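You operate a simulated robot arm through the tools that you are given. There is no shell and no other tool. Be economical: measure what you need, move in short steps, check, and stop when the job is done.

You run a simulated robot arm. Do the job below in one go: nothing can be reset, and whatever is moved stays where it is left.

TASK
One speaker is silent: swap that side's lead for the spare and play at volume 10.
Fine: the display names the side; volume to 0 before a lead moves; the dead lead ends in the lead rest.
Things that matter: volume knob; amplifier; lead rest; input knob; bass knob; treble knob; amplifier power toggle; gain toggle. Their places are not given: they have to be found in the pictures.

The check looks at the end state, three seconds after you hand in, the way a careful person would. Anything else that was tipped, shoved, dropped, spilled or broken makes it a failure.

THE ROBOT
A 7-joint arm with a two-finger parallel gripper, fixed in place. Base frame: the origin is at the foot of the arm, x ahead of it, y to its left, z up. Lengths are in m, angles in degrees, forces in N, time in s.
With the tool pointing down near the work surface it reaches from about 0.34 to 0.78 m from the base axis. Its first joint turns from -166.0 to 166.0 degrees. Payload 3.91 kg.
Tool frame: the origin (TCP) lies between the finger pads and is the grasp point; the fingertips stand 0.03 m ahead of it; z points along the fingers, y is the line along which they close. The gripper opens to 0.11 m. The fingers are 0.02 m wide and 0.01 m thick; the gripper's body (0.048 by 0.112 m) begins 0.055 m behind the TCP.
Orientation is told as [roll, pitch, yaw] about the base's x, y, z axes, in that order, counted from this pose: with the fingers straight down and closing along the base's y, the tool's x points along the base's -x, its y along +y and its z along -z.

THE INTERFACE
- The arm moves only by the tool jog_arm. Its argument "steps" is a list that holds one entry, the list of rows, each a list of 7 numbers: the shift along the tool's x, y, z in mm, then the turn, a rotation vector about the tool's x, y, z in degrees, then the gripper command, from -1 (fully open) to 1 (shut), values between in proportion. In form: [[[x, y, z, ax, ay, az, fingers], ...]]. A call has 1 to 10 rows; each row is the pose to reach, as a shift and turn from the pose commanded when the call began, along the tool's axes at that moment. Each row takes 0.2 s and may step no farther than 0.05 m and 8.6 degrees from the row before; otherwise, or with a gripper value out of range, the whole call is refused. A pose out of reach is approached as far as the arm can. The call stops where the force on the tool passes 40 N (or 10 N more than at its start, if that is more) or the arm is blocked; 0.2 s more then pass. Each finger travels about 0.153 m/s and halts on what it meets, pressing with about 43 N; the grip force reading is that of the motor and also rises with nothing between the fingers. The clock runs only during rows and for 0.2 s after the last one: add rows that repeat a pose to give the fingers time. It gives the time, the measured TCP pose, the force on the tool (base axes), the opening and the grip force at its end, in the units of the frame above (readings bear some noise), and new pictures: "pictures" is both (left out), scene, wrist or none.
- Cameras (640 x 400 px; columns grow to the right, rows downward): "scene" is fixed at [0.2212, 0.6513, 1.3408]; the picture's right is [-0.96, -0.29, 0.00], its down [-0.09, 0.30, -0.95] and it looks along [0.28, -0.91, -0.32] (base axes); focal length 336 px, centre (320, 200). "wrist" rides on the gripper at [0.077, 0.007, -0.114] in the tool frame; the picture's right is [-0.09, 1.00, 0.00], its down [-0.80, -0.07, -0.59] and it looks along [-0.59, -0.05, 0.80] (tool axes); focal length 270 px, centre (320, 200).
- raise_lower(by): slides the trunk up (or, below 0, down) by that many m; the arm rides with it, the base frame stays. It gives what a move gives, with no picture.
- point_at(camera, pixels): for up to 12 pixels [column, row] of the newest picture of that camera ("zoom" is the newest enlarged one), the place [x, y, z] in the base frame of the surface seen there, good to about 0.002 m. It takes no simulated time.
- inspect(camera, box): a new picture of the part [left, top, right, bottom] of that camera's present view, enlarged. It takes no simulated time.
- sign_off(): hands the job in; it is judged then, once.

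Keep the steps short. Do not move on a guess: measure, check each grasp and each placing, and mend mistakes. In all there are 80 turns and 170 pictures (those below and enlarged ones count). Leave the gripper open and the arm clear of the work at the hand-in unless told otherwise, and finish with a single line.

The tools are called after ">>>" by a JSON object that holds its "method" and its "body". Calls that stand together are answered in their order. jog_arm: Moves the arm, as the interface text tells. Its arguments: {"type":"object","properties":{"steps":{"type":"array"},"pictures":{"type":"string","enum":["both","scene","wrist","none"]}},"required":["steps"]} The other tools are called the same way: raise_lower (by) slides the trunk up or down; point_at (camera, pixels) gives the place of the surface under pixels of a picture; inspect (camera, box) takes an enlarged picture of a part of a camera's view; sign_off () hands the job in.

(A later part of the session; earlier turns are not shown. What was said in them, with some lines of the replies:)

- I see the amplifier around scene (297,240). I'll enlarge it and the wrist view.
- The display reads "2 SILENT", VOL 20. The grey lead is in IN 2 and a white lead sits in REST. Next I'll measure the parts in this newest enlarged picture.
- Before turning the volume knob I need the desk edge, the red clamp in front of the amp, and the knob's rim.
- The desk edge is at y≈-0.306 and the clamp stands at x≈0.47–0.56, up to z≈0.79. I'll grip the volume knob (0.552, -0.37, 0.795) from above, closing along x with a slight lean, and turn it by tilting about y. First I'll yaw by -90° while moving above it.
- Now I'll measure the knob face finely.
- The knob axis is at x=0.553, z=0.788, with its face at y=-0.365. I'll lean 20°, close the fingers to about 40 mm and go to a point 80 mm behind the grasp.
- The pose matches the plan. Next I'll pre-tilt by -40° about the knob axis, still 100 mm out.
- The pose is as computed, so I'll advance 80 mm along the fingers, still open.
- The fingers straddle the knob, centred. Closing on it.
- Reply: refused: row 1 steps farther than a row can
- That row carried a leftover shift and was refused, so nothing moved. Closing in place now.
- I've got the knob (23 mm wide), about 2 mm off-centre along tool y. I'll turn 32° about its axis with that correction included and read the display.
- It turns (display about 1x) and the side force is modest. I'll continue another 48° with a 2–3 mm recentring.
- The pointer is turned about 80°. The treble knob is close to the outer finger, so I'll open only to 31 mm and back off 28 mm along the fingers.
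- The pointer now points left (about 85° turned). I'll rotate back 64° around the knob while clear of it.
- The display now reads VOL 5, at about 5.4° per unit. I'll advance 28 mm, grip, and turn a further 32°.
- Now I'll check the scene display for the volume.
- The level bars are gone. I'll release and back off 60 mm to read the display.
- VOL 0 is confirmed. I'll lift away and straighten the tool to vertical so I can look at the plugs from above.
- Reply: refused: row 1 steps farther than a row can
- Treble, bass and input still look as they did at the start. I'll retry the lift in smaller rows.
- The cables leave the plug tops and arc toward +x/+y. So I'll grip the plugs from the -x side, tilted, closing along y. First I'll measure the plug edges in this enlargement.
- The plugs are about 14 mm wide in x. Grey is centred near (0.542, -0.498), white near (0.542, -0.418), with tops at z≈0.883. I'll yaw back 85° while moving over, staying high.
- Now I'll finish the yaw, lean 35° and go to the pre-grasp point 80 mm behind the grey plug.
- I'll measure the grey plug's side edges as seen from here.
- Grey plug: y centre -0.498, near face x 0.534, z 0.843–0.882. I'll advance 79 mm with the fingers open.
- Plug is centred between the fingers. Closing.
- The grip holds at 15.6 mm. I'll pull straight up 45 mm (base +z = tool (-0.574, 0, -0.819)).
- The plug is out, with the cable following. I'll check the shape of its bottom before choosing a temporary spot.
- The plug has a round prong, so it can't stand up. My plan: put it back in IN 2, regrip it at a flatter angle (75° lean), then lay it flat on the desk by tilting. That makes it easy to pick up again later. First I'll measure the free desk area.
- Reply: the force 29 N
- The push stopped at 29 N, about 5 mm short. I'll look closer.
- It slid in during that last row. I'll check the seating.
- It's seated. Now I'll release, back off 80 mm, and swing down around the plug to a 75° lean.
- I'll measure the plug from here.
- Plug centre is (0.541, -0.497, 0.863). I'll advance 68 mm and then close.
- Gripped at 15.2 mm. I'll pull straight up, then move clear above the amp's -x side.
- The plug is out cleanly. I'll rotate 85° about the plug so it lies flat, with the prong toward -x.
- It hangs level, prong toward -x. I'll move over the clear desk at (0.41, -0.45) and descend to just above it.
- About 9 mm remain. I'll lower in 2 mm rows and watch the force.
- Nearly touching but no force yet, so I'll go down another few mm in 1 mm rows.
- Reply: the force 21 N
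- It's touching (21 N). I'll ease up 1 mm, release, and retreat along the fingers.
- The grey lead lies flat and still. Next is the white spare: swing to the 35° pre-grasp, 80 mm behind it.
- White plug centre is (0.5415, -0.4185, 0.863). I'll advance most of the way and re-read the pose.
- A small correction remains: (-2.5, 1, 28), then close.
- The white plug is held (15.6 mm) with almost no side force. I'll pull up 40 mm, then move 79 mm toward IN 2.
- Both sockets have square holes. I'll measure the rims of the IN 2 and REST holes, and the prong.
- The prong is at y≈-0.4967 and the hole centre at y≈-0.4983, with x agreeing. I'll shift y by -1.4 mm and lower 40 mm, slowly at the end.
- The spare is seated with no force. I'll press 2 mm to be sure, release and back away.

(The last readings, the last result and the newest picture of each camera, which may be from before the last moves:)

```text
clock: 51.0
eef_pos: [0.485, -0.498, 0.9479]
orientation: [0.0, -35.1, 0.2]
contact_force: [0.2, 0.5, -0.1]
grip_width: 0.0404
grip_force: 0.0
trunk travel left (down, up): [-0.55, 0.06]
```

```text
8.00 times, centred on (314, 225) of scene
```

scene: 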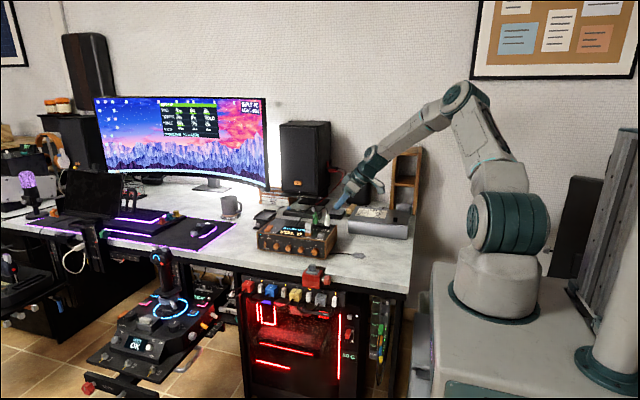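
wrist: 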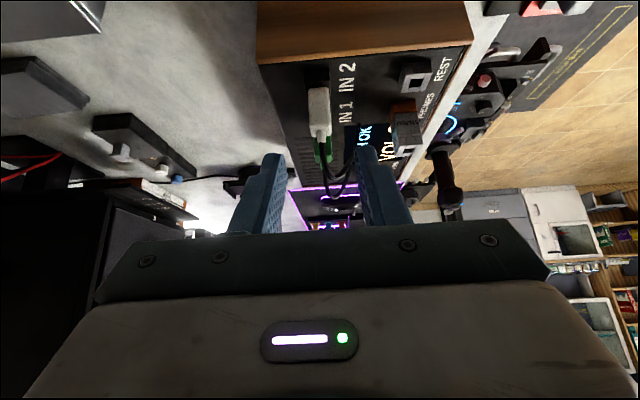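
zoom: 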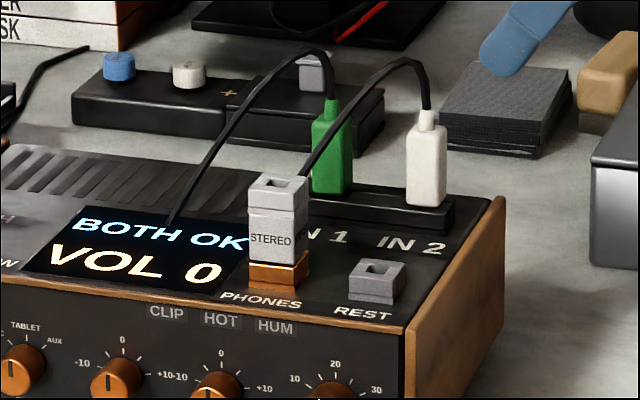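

The display now reads BOTH OK, VOL 0. Now back to the grey lead on the desk.

>>> {"method": "jog_arm", "body": {"steps": [[[10, 7, 4, 0, 7.2, 0, 0.27], [21, 13, 9, 0, 14.3, 0, 0.27], [31, 20, 13, 0, 21.4, 0, 0.27], [42, 27, 18, 0, 28.6, 0, 0.27], [52, 34, 22, 0, 35.7, 0, 0.27], [63, 40, 26, 0, 42.9, 0, 0.27], [73, 47, 31, 0, 50, 0, 0.27], [73, 47, 31, 0, 50, 0, 0.27]]], "pictures": "wrist"}}

>>> {"method": "inspect", "body": {"camera": "wrist", "box": [240, 60, 400, 160]}}

>>> {"method": "jog_arm", "body": {"steps": [[[0, 0, 0, 0, 0, 0, 0.27]]], "pictures": "none"}}

```text
clock: 52.8
eef_pos: [0.4453, -0.4525, 0.8797]
orientation: [0.0, 14.9, 0.1]
contact_force: [-0.1, 0.0, -0.2]
grip_width: 0.0403
grip_force: 0.1
trunk travel left (down, up): [-0.55, 0.06]
```

wrist: 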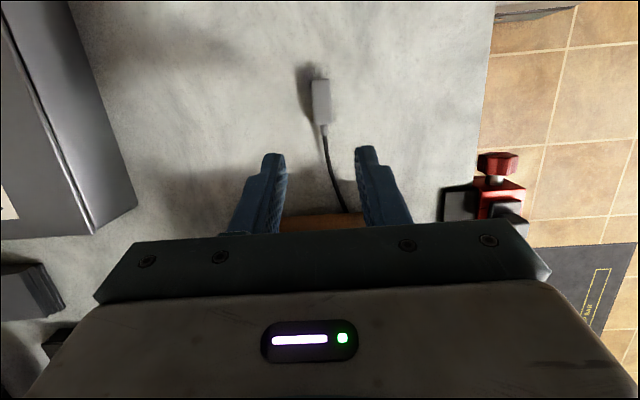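

```text
4.00 times, centred on (320, 110) of wrist
```

zoom: 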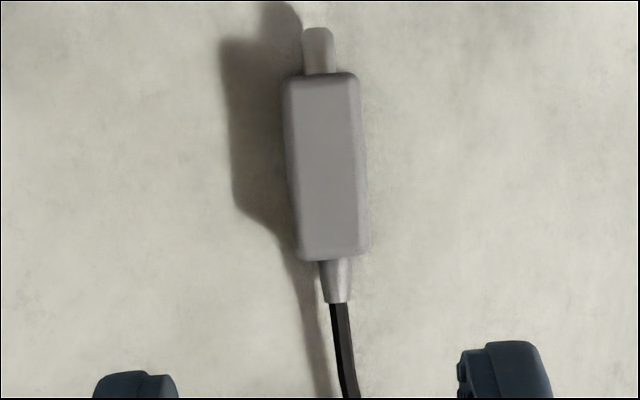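

```text
clock: 53.2
eef_pos: [0.4447, -0.4518, 0.8802]
orientation: [0.0, 14.9, 0.1]
contact_force: [0.8, 0.5, -0.3]
grip_width: 0.04
grip_force: 0.0
trunk travel left (down, up): [-0.55, 0.06]
```

>>> {"method": "point_at", "body": {"camera": "zoom", "pixels": [[325, 90], [330, 240], [328, 165], [295, 165], [360, 165], [320, 45], [400, 200]]}}

```text
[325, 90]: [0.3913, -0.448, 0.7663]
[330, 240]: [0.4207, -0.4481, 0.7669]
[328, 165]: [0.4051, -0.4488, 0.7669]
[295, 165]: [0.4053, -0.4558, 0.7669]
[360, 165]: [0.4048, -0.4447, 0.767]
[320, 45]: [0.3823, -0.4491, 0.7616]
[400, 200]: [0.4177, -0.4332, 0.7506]
```

The plug's top is at z 0.767, centre (0.405, -0.449). I'll descend 99 mm with a small recentring.

>>> {"method": "jog_arm", "body": {"steps": [[[2, 2, 30, 0, 0, 0, 0.27], [4, 2, 60, 0, 0, 0, 0.27], [4.5, 2, 85, 0, 0, 0, 0.27], [4.5, 2, 95, 0, 0, 0, 0.27], [4.5, 2, 98.5, 0, 0, 0, 0.27], [4.5, 2, 98.5, 0, 0, 0, 0.27], [4.5, 2, 98.5, 0, 0, 0, 0.7], [4.5, 2, 98.5, 0, 0, 0, 1], [4.5, 2, 98.5, 0, 0, 0, 1]]], "pictures": "wrist"}}

>>> {"method": "inspect", "body": {"camera": "scene", "box": [330, 225, 378, 265]}}

```text
clock: 55.2
eef_pos: [0.4171, -0.4483, 0.7876]
orientation: [0.0, 14.8, 0.1]
contact_force: [-0.5, 0.7, -0.3]
grip_width: 0.0152
grip_force: 43.1
trunk travel left (down, up): [-0.55, 0.06]
```

wrist: 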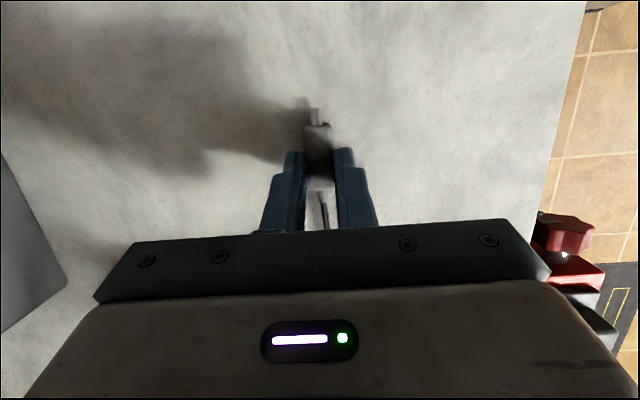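

```text
10.00 times, centred on (354, 245) of scene
```

zoom: 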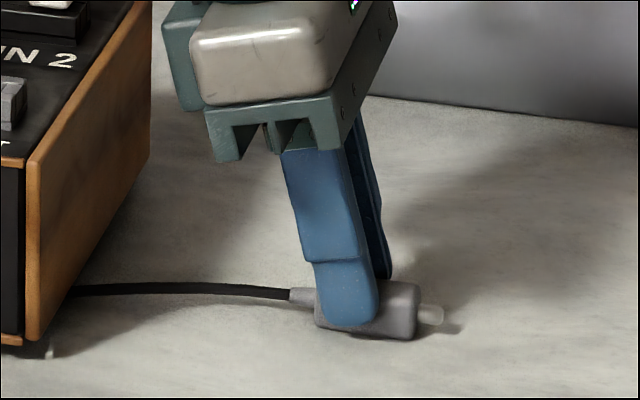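

Gripped at 15.2 mm. I'll lift and move toward the amp, high above it.

>>> {"method": "jog_arm", "body": {"steps": [[[6, 0, -22, 0, 0, 0, 1], [15, 0, -58, 0, 0, 0, 1], [26, 0, -97, 0, 0, 0, 1], [36, 0, -135, 0, 0, 0, 1], [9, 0, -168, 0, 0, 0, 1], [-18, 0, -201, 0, 0, 0, 1], [-18, 0, -201, 0, 0, 0, 1]]], "pictures": "wrist"}}

```text
clock: 56.8
eef_pos: [0.4836, -0.4497, 0.9754]
orientation: [0.0, 14.9, 0.1]
contact_force: [0.5, -1.1, -0.1]
grip_width: 0.0152
grip_force: 43.1
trunk travel left (down, up): [-0.55, 0.06]
```

wrist: 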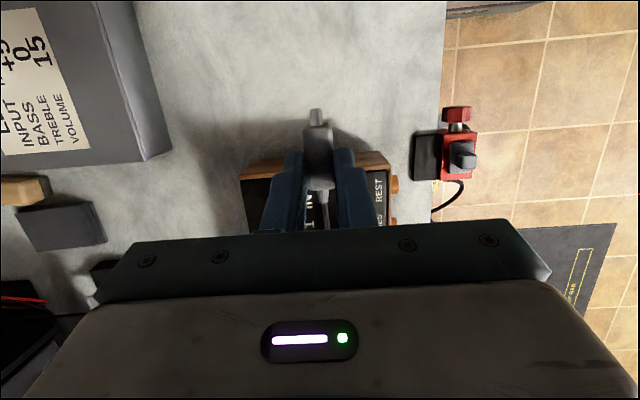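

Now I'll rotate 85° back about the plug, so the prong points down.

>>> {"method": "jog_arm", "body": {"steps": [[[3.8, 0, 0.3, 0, -8.5, 0, 1], [7.6, 0, 1.1, 0, -17, 0, 1], [11.2, 0, 2.5, 0, -25.5, 0, 1], [14.5, 0, 4.4, 0, -34, 0, 1], [17.6, 0, 6.8, 0, -42.5, 0, 1], [20.2, 0, 9.6, 0, -51, 0, 1], [22.4, 0, 12.8, 0, -59.5, 0, 1], [24.1, 0, 16.3, 0, -68, 0, 1], [25.3, 0, 19.9, 0, -76.5, 0, 1], [25.9, 0, 23.7, 0, -85, 0, 1]]], "pictures": "none"}}

```text
clock: 59.0
eef_pos: [0.4518, -0.4486, 0.9599]
orientation: [-0.4, -70.4, 0.4]
contact_force: [0.7, -0.2, -0.1]
grip_width: 0.0152
grip_force: 43.2
trunk travel left (down, up): [-0.55, 0.06]
```

Finish the last 5° and move above REST with about 60 mm of clearance.

>>> {"method": "jog_arm", "body": {"steps": [[[2, 10, 18, 0, -1.5, 0, 1], [4, 20, 36, 0, -3, 0, 1], [6, 30, 54, 0, -5, 0, 1], [6, 30, 71, 0, -5, 0, 1], [6, 30, 71, 0, -5, 0, 1]]], "pictures": "both"}}

>>> {"method": "inspect", "body": {"camera": "scene", "box": [290, 195, 354, 235]}}

>>> {"method": "inspect", "body": {"camera": "wrist", "box": [240, 40, 400, 240]}}

```text
clock: 60.2
eef_pos: [0.5187, -0.4187, 0.9292]
orientation: [-0.1, -75.2, 0.2]
contact_force: [-0.1, -0.5, -0.2]
grip_width: 0.0153
grip_force: 43.1
trunk travel left (down, up): [-0.55, 0.06]
```

scene: 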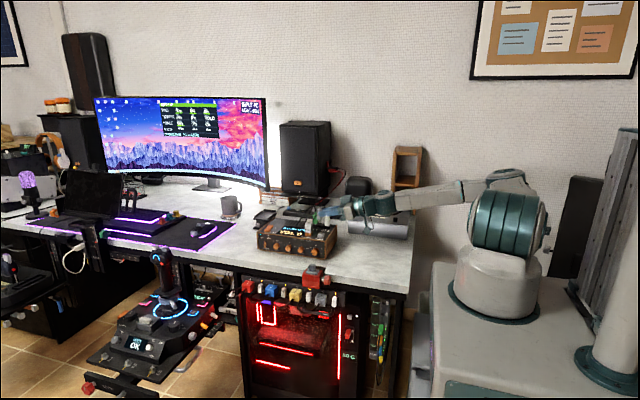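
wrist: 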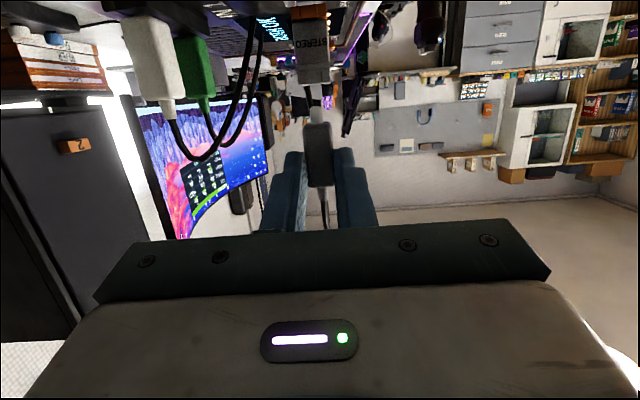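

```text
10.00 times, centred on (322, 215) of scene
```

zoom: 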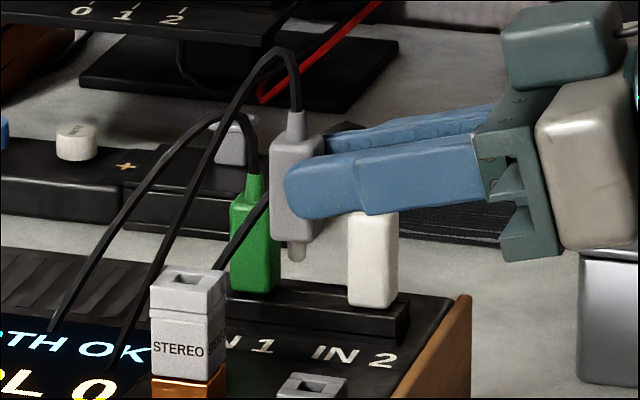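

```text
2.00 times, centred on (320, 140) of wrist
```

zoom: 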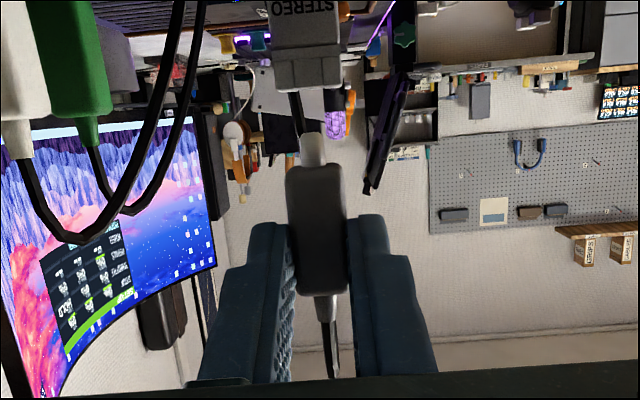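

Measuring the prong and plug from both the wrist zoom and the scene.

>>> {"method": "point_at", "body": {"camera": "zoom", "pixels": [[313, 150], [304, 150], [322, 150], [312, 137], [316, 200], [316, 280], [292, 210], [340, 210], [318, 172]]}}

>>> {"method": "point_at", "body": {"camera": "scene", "pixels": [[319.7, 219.8], [319, 220], [320.3, 220], [318.5, 216], [320, 211], [317.3, 217.6], [322, 218.6], [321.3, 231.8], [318, 232]]}}

```text
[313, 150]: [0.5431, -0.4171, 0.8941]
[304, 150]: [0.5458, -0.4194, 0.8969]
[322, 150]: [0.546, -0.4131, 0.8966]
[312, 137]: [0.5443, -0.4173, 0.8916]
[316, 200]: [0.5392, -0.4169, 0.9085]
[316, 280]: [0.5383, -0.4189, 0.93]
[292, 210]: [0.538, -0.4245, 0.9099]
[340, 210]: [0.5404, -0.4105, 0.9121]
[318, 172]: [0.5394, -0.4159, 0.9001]
```

```text
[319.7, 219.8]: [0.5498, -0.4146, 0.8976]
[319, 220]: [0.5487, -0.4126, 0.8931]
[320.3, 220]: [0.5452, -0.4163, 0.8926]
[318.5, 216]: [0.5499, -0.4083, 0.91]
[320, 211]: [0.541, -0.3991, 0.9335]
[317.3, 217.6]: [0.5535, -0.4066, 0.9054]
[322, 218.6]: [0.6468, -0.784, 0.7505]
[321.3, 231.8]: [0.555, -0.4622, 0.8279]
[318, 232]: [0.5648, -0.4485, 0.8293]
```

The prong sits at (0.546, -0.417); the REST hole is at (0.5426, -0.4184). I'll shift x by -3.8 and y by -1.5 mm, lower 40 mm, then re-check.

>>> {"method": "jog_arm", "body": {"steps": [[[1, -1.5, -3.7, 0, 0, 0, 1], [20, -1.5, 1.5, 0, 0, 0, 1], [39.6, -1.5, 6.7, 0, 0, 0, 1], [39.6, -1.5, 6.7, 0, 0, 0, 1]]], "pictures": "both"}}

>>> {"method": "inspect", "body": {"camera": "scene", "box": [306, 210, 338, 240]}}

>>> {"method": "inspect", "body": {"camera": "wrist", "box": [270, 60, 370, 180]}}

```text
clock: 61.2
eef_pos: [0.5128, -0.4191, 0.891]
orientation: [-0.2, -75.2, 0.3]
contact_force: [-0.3, -0.1, -0.5]
grip_width: 0.0153
grip_force: 43.1
trunk travel left (down, up): [-0.55, 0.06]
```

scene: 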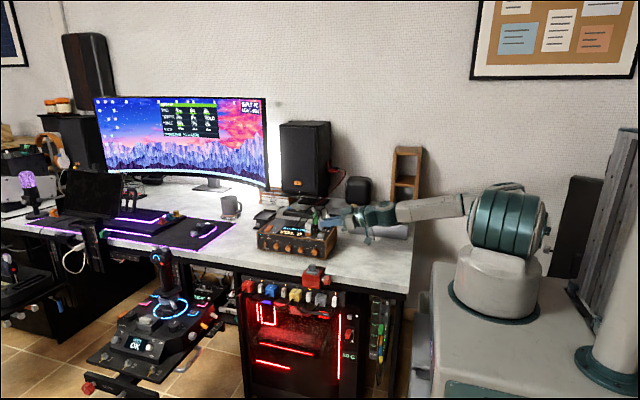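
wrist: 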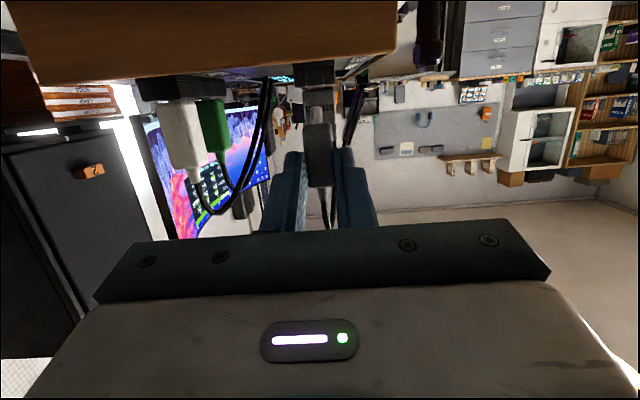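

```text
13.33 times, centred on (322, 225) of scene
```

zoom: 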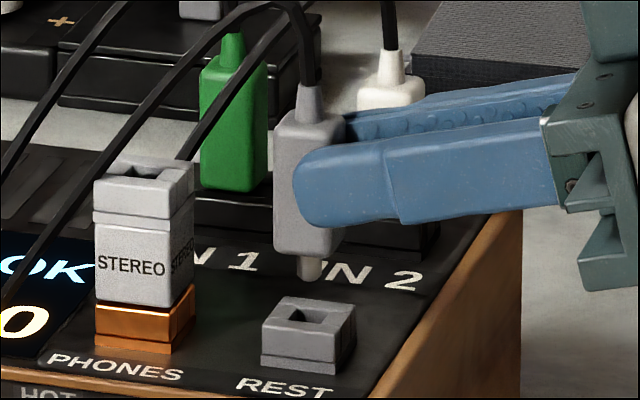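

```text
3.33 times, centred on (320, 120) of wrist
```

zoom: 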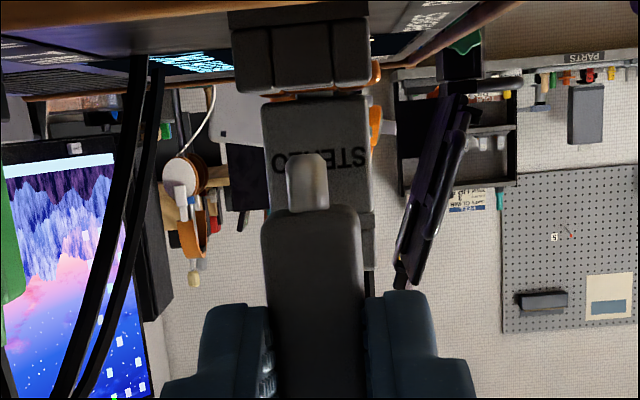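

>>> {"method": "point_at", "body": {"camera": "zoom", "pixels": [[307, 180], [307, 195], [290, 180], [324, 180], [307, 158], [310, 235], [312, 300], [302, 60], [240, 60], [362, 60], [302, 84]]}}

>>> {"method": "point_at", "body": {"camera": "scene", "pixels": [[321.4, 230], [320.9, 230], [322, 230], [320, 233.8], [325, 234.6], [321, 223], [321, 227.5]]}}

```text
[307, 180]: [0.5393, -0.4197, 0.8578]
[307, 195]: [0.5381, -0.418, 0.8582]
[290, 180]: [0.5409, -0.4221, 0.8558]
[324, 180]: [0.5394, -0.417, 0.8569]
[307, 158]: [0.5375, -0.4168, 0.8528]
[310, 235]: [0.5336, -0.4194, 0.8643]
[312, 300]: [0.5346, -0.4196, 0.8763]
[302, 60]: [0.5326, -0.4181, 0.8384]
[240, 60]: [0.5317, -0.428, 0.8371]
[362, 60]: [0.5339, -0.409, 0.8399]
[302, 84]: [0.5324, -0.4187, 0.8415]
```

```text
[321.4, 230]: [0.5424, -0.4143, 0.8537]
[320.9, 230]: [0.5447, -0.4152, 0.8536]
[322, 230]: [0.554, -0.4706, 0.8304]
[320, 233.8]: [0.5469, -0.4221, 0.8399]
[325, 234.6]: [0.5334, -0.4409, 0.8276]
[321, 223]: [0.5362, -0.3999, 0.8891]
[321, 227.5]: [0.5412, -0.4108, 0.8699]
```

The prong is now at (0.542, -0.419), within 1 mm of the hole. I'll lower 16 mm in small rows.

>>> {"method": "jog_arm", "body": {"steps": [[[3.9, 0.5, 1.6, 0, 0, 0, 1], [7.7, 0.5, 2.6, 0, 0, 0, 1], [10.6, 0.5, 3.4, 0, 0, 0, 1], [13, 0.5, 4, 0, 0, 0, 1], [15.5, 0.5, 4.7, 0, 0, 0, 1], [15.5, 0.5, 4.7, 0, 0, 0, 1]]], "pictures": "both"}}

>>> {"method": "inspect", "body": {"camera": "scene", "box": [306, 210, 338, 240]}}

```text
clock: 62.6
eef_pos: [0.5133, -0.419, 0.874]
orientation: [-0.1, -75.3, 0.2]
contact_force: [-1.1, -0.5, 0.5]
grip_width: 0.0154
grip_force: 43.4
trunk travel left (down, up): [-0.55, 0.06]
```

scene: 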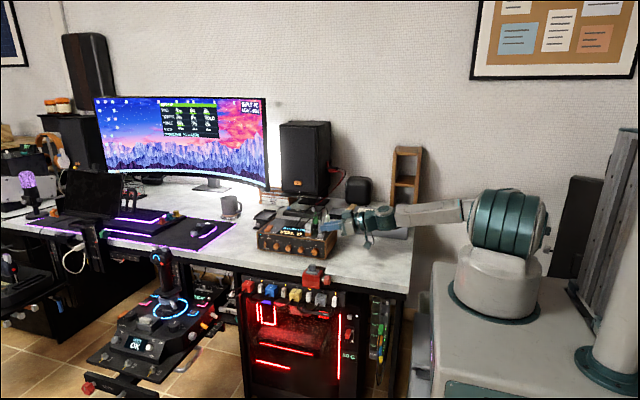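
wrist: 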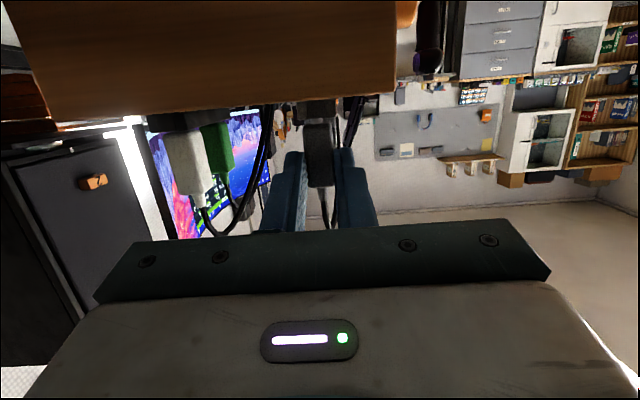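

```text
13.33 times, centred on (322, 225) of scene
```

zoom: 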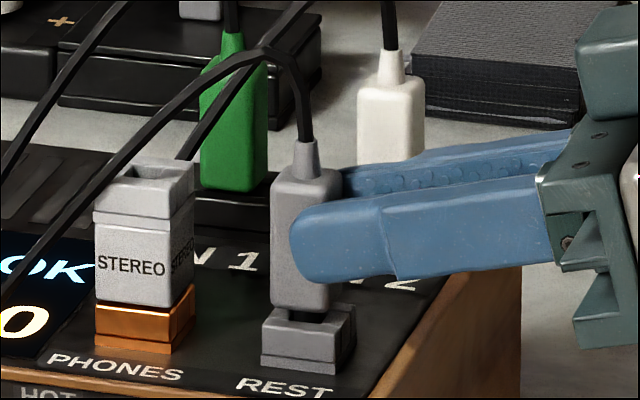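

The prong is in the hole with about a 3 mm gap left and no force. Lowering further in 1–2 mm rows.

>>> {"method": "jog_arm", "body": {"steps": [[[1.5, 0, 0.4, 0, 0, 0, 1], [2.9, 0, 0.8, 0, 0, 0, 1], [3.9, 0, 1, 0, 0, 0, 1], [4.8, 0, 1.3, 0, 0, 0, 1], [5.3, 0, 1.4, 0, 0, 0, 1], [5.3, 0, 1.4, 0, 0, 0, 1]]], "pictures": "scene"}}

>>> {"method": "inspect", "body": {"camera": "scene", "box": [306, 210, 338, 240]}}

```text
clock: 64.0
eef_pos: [0.5129, -0.4193, 0.872]
orientation: [-0.8, -75.5, 0.9]
contact_force: [3.5, -4.2, 28.9]
grip_width: 0.015
grip_force: 43.3
trunk travel left (down, up): [-0.55, 0.06]
```

scene: 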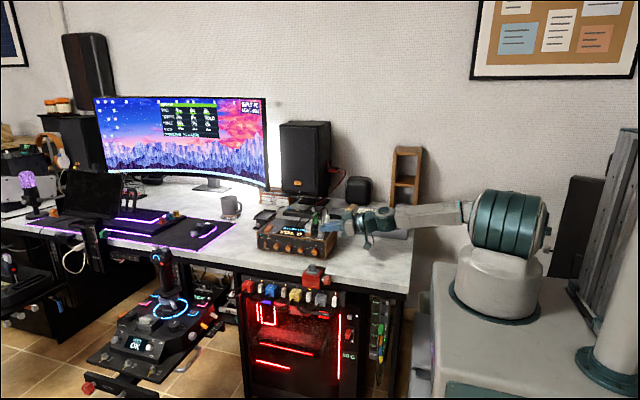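

```text
13.33 times, centred on (322, 225) of scene
```

zoom: 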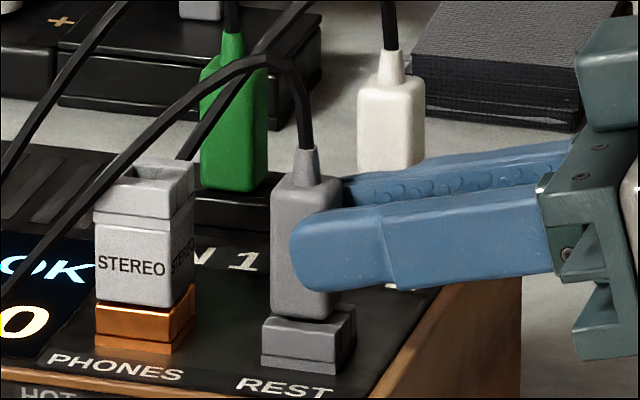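

Resistance at 29 N and it looks nearly flush. I'll ease the pressure, release and look.

>>> {"method": "jog_arm", "body": {"steps": [[[-2, 0, -0.5, 0, 0, 0, 1], [-2, 0, -0.5, 0, 0, 0, 0.27], [-2, 0, -0.5, 0, 0, 0, 0.27], [-2, 0, -25, 0, 0, 0, 0.27], [-2, 0, -50, 0, 0, 0, 0.27], [-2, 0, -75, 0, 0, 0, 0.27]]], "pictures": "both"}}

>>> {"method": "inspect", "body": {"camera": "scene", "box": [306, 210, 338, 240]}}

>>> {"method": "inspect", "body": {"camera": "wrist", "box": [200, 40, 400, 165]}}

```text
clock: 65.4
eef_pos: [0.438, -0.42, 0.8899]
orientation: [-0.1, -75.2, 0.3]
contact_force: [1.1, 0.2, -0.2]
grip_width: 0.04
grip_force: 0.1
trunk travel left (down, up): [-0.55, 0.06]
```

scene: 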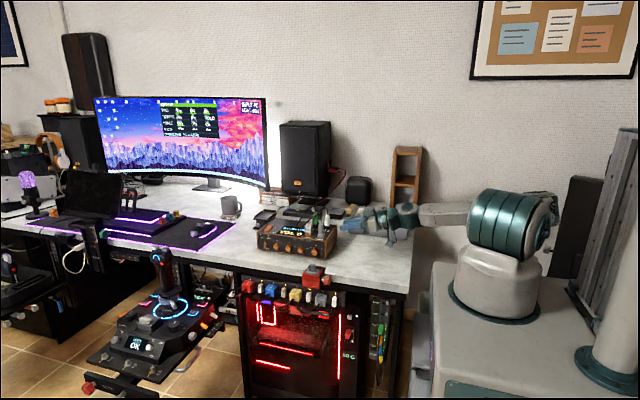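
wrist: 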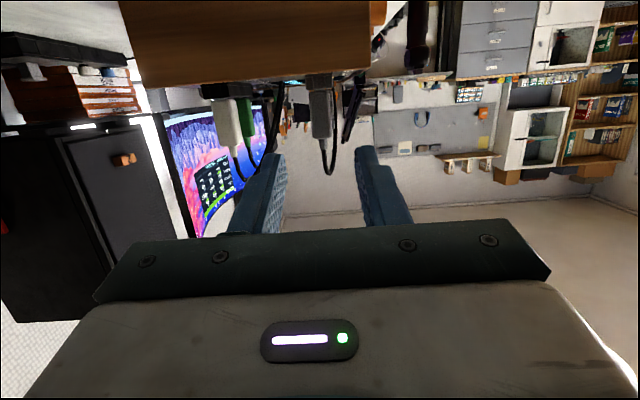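

```text
13.33 times, centred on (322, 225) of scene
```

zoom: 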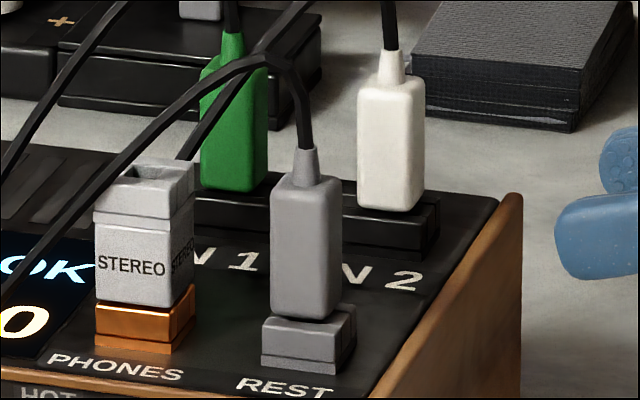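

```text
3.20 times, centred on (300, 102) of wrist
```

zoom: 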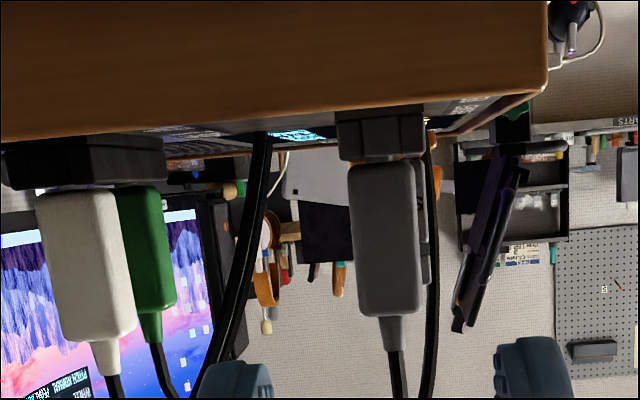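

Grey looks flush in REST. I'll check seat heights and verticality for both plugs.

>>> {"method": "point_at", "body": {"camera": "zoom", "pixels": [[375, 175], [388, 300], [390, 310], [382, 165], [382, 150], [70, 200], [90, 325], [68, 188]]}}

>>> {"method": "inspect", "body": {"camera": "scene", "box": [254, 205, 350, 265]}}

```text
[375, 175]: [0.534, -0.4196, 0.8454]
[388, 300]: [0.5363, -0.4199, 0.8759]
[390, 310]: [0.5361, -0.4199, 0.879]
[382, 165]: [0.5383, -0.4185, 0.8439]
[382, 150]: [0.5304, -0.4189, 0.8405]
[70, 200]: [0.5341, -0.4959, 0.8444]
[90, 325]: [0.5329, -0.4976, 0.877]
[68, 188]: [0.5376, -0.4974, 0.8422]
```

```text
6.67 times, centred on (302, 235) of scene
```

zoom: 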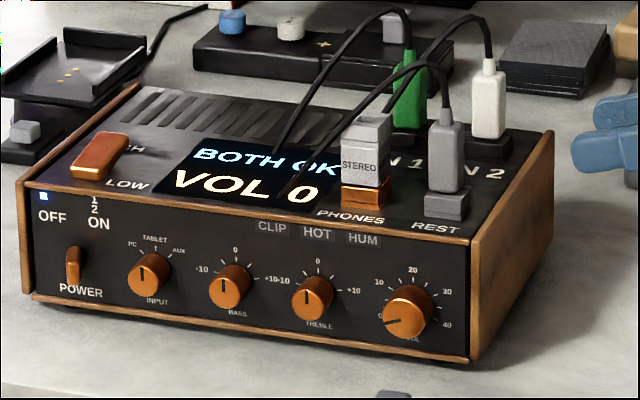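

Both leads are flush, the display reads BOTH OK / VOL 0, and the other knobs are unchanged. Now to volume 10: lift and straighten the tool.

>>> {"method": "jog_arm", "body": {"steps": [[[-14, 7, -2, 0, 8.3, 0, 0.27], [-29, 13, -5, 0, 16.6, 0, 0.27], [-43, 20, -7, 0, 25, 0, 0.27], [-57, 27, -10, 0, 33.3, 0, 0.27], [-72, 33, -12, 0, 41.6, 0, 0.27], [-86, 40, -15, 0, 50, 0, 0.27], [-100, 47, -17, 0, 58.3, 0, 0.27], [-114, 53, -20, 0, 66.6, 0, 0.27], [-129, 60, -22, 0, 75, 0, 0.27]]], "pictures": "none"}}

>>> {"method": "jog_arm", "body": {"steps": [[[-6, 2, 0, 0, 0, 8.5, 0.3], [-13, 5, 0, 0, 0, 17, 0.3], [-19, 7, 0, 0, 0, 25.5, 0.3], [-25, 10, 0, 0, 0, 34, 0.3], [-32, 12, 0, 0, 0, 42.5, 0.3], [-38, 15, 0, 0, 0, 51, 0.3], [-45, 17, 0, 0, 0, 59.5, 0.3], [-51, 20, 0, 0, 0, 68, 0.3], [-58, 22, 0, 0, 0, 76.5, 0.3], [-65, 25, 0, 0, 0, 85, 0.3]]], "pictures": "none"}}

```text
clock: 67.4
eef_pos: [0.4548, -0.3595, 1.0199]
orientation: [0.0, -0.1, 0.2]
contact_force: [0.0, -0.6, 0.1]
grip_width: 0.0402
grip_force: 0.1
trunk travel left (down, up): [-0.55, 0.06]
```

```text
clock: 69.6
eef_pos: [0.5169, -0.335, 1.0194]
orientation: [0.0, 0.0, -85.1]
contact_force: [-0.6, -0.3, 0.3]
grip_width: 0.0387
grip_force: 0.0
trunk travel left (down, up): [-0.55, 0.06]
```

Go to the leaned pre-grasp in front of the volume knob.

>>> {"method": "jog_arm", "body": {"steps": [[[0, 7, 27, 0.2, -4, 1, 0.3], [0, 14, 54, 0.3, -8, 2, 0.3], [0, 21, 82, 0.5, -12, 3, 0.3], [0, 28, 110, 0.7, -16, 4, 0.3], [0, 35, 137, 0.84, -20, 4.9, 0.3], [0, 35, 137, 0.84, -20, 4.9, 0.3]]], "pictures": "none"}}

>>> {"method": "jog_arm", "body": {"steps": [[[0, 0, 0, 0, 0, 0, 0.35]]], "pictures": "wrist"}}

```text
clock: 71.0
eef_pos: [0.5547, -0.3326, 0.8827]
orientation: [0.2, -20.0, -90.0]
contact_force: [0.1, -0.5, 0.1]
grip_width: 0.0385
grip_force: 0.1
trunk travel left (down, up): [-0.55, 0.06]
```

```text
clock: 71.4
eef_pos: [0.5539, -0.3317, 0.8836]
orientation: [0.3, -19.9, -90.0]
contact_force: [-0.2, 0.4, 0.1]
grip_width: 0.0357
grip_force: 0.1
trunk travel left (down, up): [-0.55, 0.06]
```

wrist: 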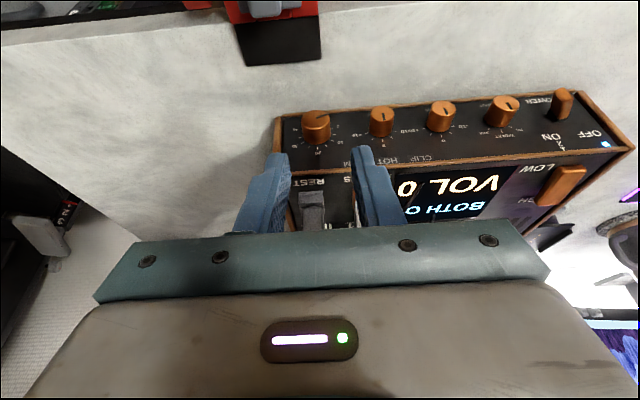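

I'll tilt +28° about the knob axis, still 100 mm out, recentring x by -2 mm.

>>> {"method": "jog_arm", "body": {"steps": [[[0.2, 9.5, 0.7, 6.6, 0, -2.4, 0.35], [1, 20.7, 2.6, 13.2, 0, -4.8, 0.35], [2.1, 31.7, 5.8, 19.7, 0, -7.2, 0.35], [3.8, 42.1, 10.3, 26.3, 0, -9.6, 0.35], [3.8, 42.1, 10.3, 26.3, 0, -9.6, 0.35]]], "pictures": "none"}}

>>> {"method": "jog_arm", "body": {"steps": [[[0, 0, 25, 0, 0, 0, 0.35], [0, 0, 50, 0, 0, 0, 0.35], [0, 0, 50, 0, 0, 0, 0.35]]], "pictures": "wrist"}}

```text
clock: 72.6
eef_pos: [0.5963, -0.3314, 0.8709]
orientation: [-29.5, -17.6, -80.1]
contact_force: [0.5, -0.3, 0.3]
grip_width: 0.0358
grip_force: 0.1
trunk travel left (down, up): [-0.55, 0.06]
```

```text
clock: 73.4
eef_pos: [0.5758, -0.3497, 0.8289]
orientation: [-29.3, -17.6, -80.1]
contact_force: [0.1, -0.2, -0.2]
grip_width: 0.0358
grip_force: 0.1
trunk travel left (down, up): [-0.55, 0.06]
```

wrist: 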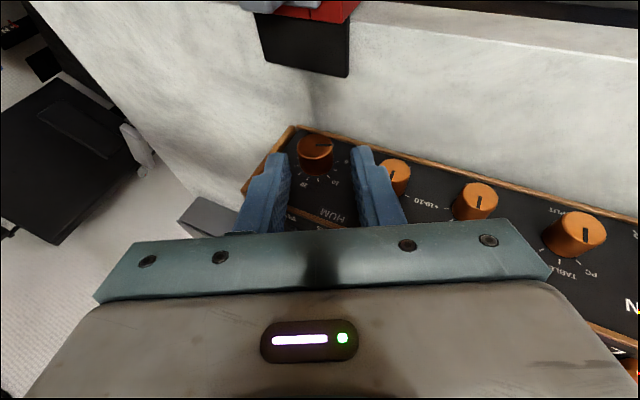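

Centred to about 1.5 mm. I'll advance 30 mm, close, and turn back 48° clockwise (volume up).

>>> {"method": "jog_arm", "body": {"steps": [[[0, -1.5, 15, 0, 0, 0, 0.35], [0, -1.5, 30, 0, 0, 0, 0.35], [0, -1.5, 30, 0, 0, 0, 0.8], [0, -1.5, 30, 0, 0, 0, 0.8], [0.1, -4.1, 30.2, -7.5, 0, 2.7, 0.8], [0.3, -6.7, 30.7, -15, 0, 5.5, 0.8], [0.6, -9.1, 31.5, -22.6, 0, 8.2, 0.8], [1, -11.5, 32.7, -30.1, 0, 10.9, 0.8], [1.5, -13.6, 34.1, -37.6, 0, 13.7, 0.8], [2.1, -15.5, 35.8, -45.1, 0, 16.4, 0.8]]], "pictures": "wrist"}}

>>> {"method": "inspect", "body": {"camera": "scene", "box": [254, 205, 350, 265]}}

```text
clock: 75.6
eef_pos: [0.5438, -0.3577, 0.8063]
orientation: [21.4, -18.6, -97.0]
contact_force: [-0.5, -3.9, 0.6]
grip_width: 0.0231
grip_force: 43.2
trunk travel left (down, up): [-0.55, 0.06]
```

wrist: 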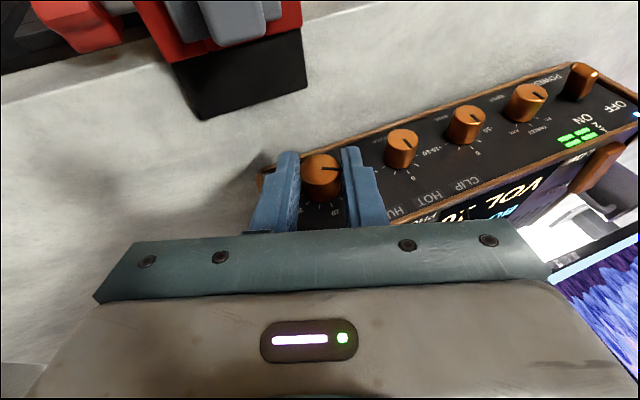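

```text
6.67 times, centred on (302, 235) of scene
```

zoom: 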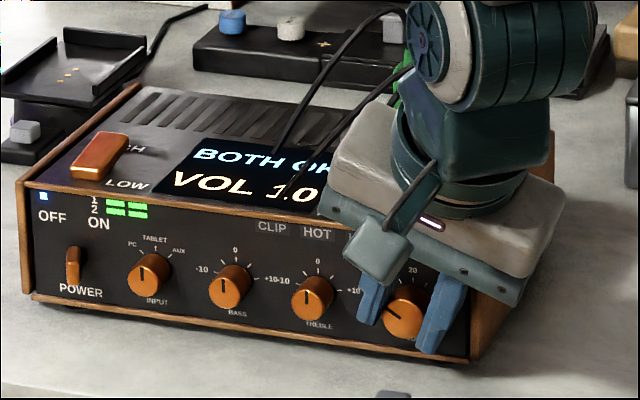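

The display shows VOL 10, with a cable crossing it. I'll release, back out and verify.

>>> {"method": "jog_arm", "body": {"steps": [[[0, 0, 0, 0, 0, 0, 0.8], [0, 0, 0, 0, 0, 0, 0.35], [0, 0, 0, 0, 0, 0, 0.35], [0, 0, -25, 0, 0, 0, 0.35], [0, 0, -50, 0, 0, 0, 0.35], [0, 0, -85, 0, 0, 0, 0.35], [0, 0, -85, 0, 0, 0, 0.35]]], "pictures": "wrist"}}

>>> {"method": "inspect", "body": {"camera": "scene", "box": [270, 218, 334, 258]}}

>>> {"method": "inspect", "body": {"camera": "wrist", "box": [340, 80, 600, 240]}}

```text
clock: 77.2
eef_pos: [0.5146, -0.3306, 0.8816]
orientation: [21.3, -18.7, -97.0]
contact_force: [-1.1, 0.7, 0.1]
grip_width: 0.0362
grip_force: 0.0
trunk travel left (down, up): [-0.55, 0.06]
```

wrist: 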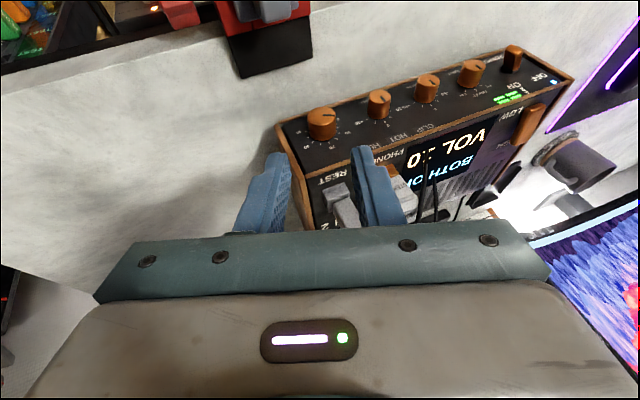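

```text
10.00 times, centred on (302, 238) of scene
```

zoom: 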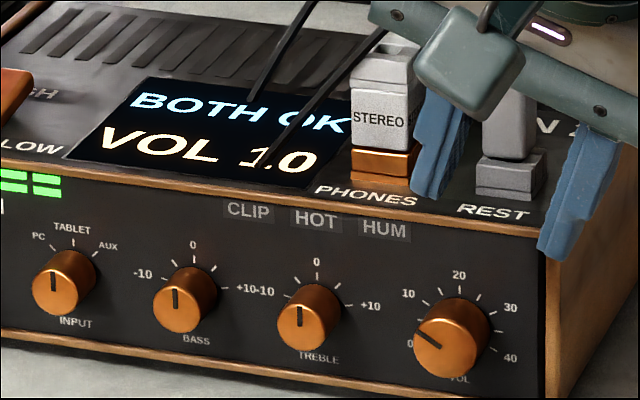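

```text
2.46 times, centred on (470, 160) of wrist
```

zoom: 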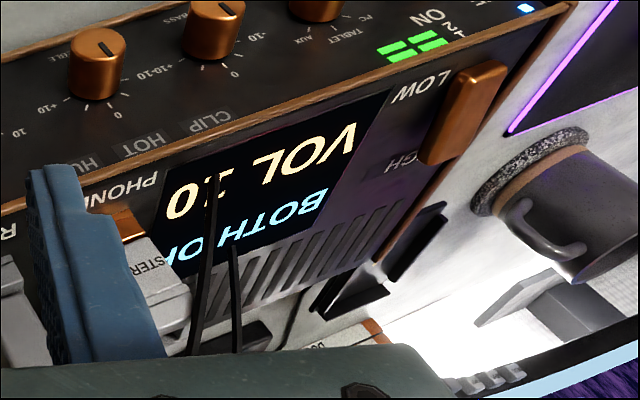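

VOL 10, BOTH OK, two level bars on each channel, pointer toward 10, other knobs unchanged. I'll retreat further and open the gripper.

>>> {"method": "jog_arm", "body": {"steps": [[[0, 0, -40, 0, 0, 0, 0.35], [0, 0, -80, 0, 0, 0, 0.35], [0, 0, -120, 0, 0, 0, -0.3], [0, 0, -160, 0, 0, 0, -1], [0, 0, -160, 0, 0, 0, -1]]], "pictures": "scene"}}

>>> {"method": "inspect", "body": {"camera": "scene", "box": [254, 190, 366, 260]}}

>>> {"method": "inspect", "body": {"camera": "scene", "box": [290, 224, 306, 238]}}

```text
clock: 78.4
eef_pos: [0.4595, -0.2717, 1.0224]
orientation: [21.2, -18.8, -97.0]
contact_force: [0.0, -0.2, -0.4]
grip_width: 0.11
grip_force: 0.1
trunk travel left (down, up): [-0.55, 0.06]
```

scene: 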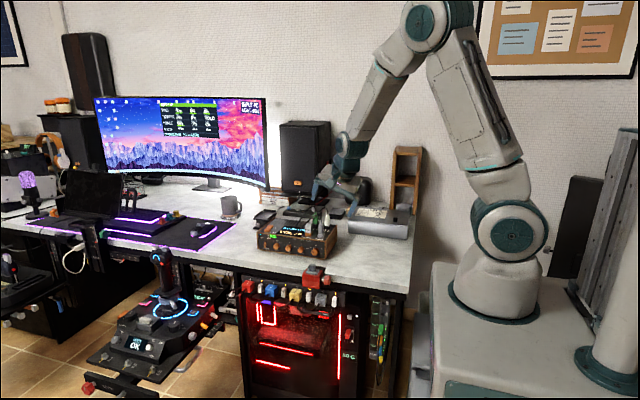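

```text
5.71 times, centred on (310, 225) of scene
```

zoom: 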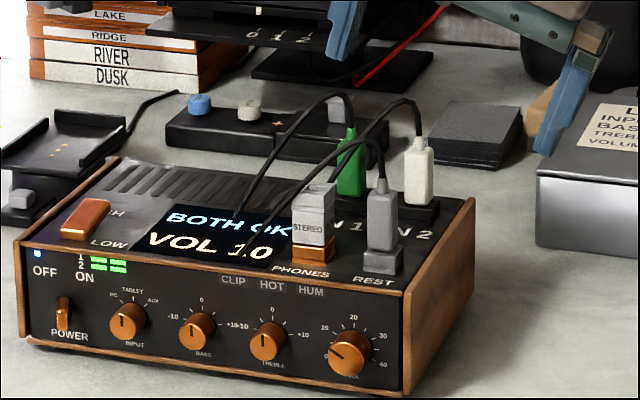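

```text
16.00 times, centred on (298, 231) of scene
```

zoom: 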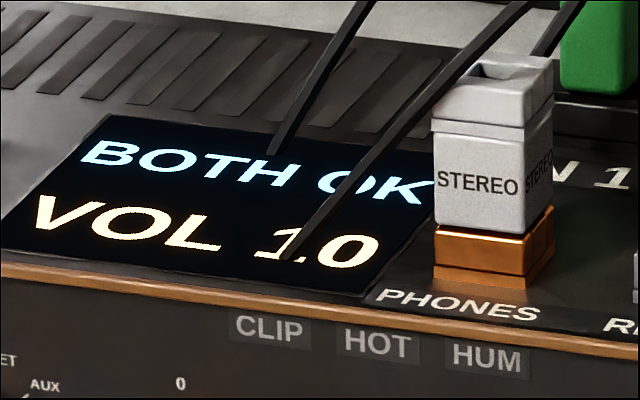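

The display reads BOTH OK and VOL 10. The spare is in IN 2, the dead grey lead is in REST, and the arm is clear with the gripper open. Handing in.

>>> {"method": "sign_off", "body": {}}

```text
The job is handed in.
```

Done: the white spare lead is in IN 2, the dead grey lead is in the lead rest, and the display reads BOTH OK at VOL 10.
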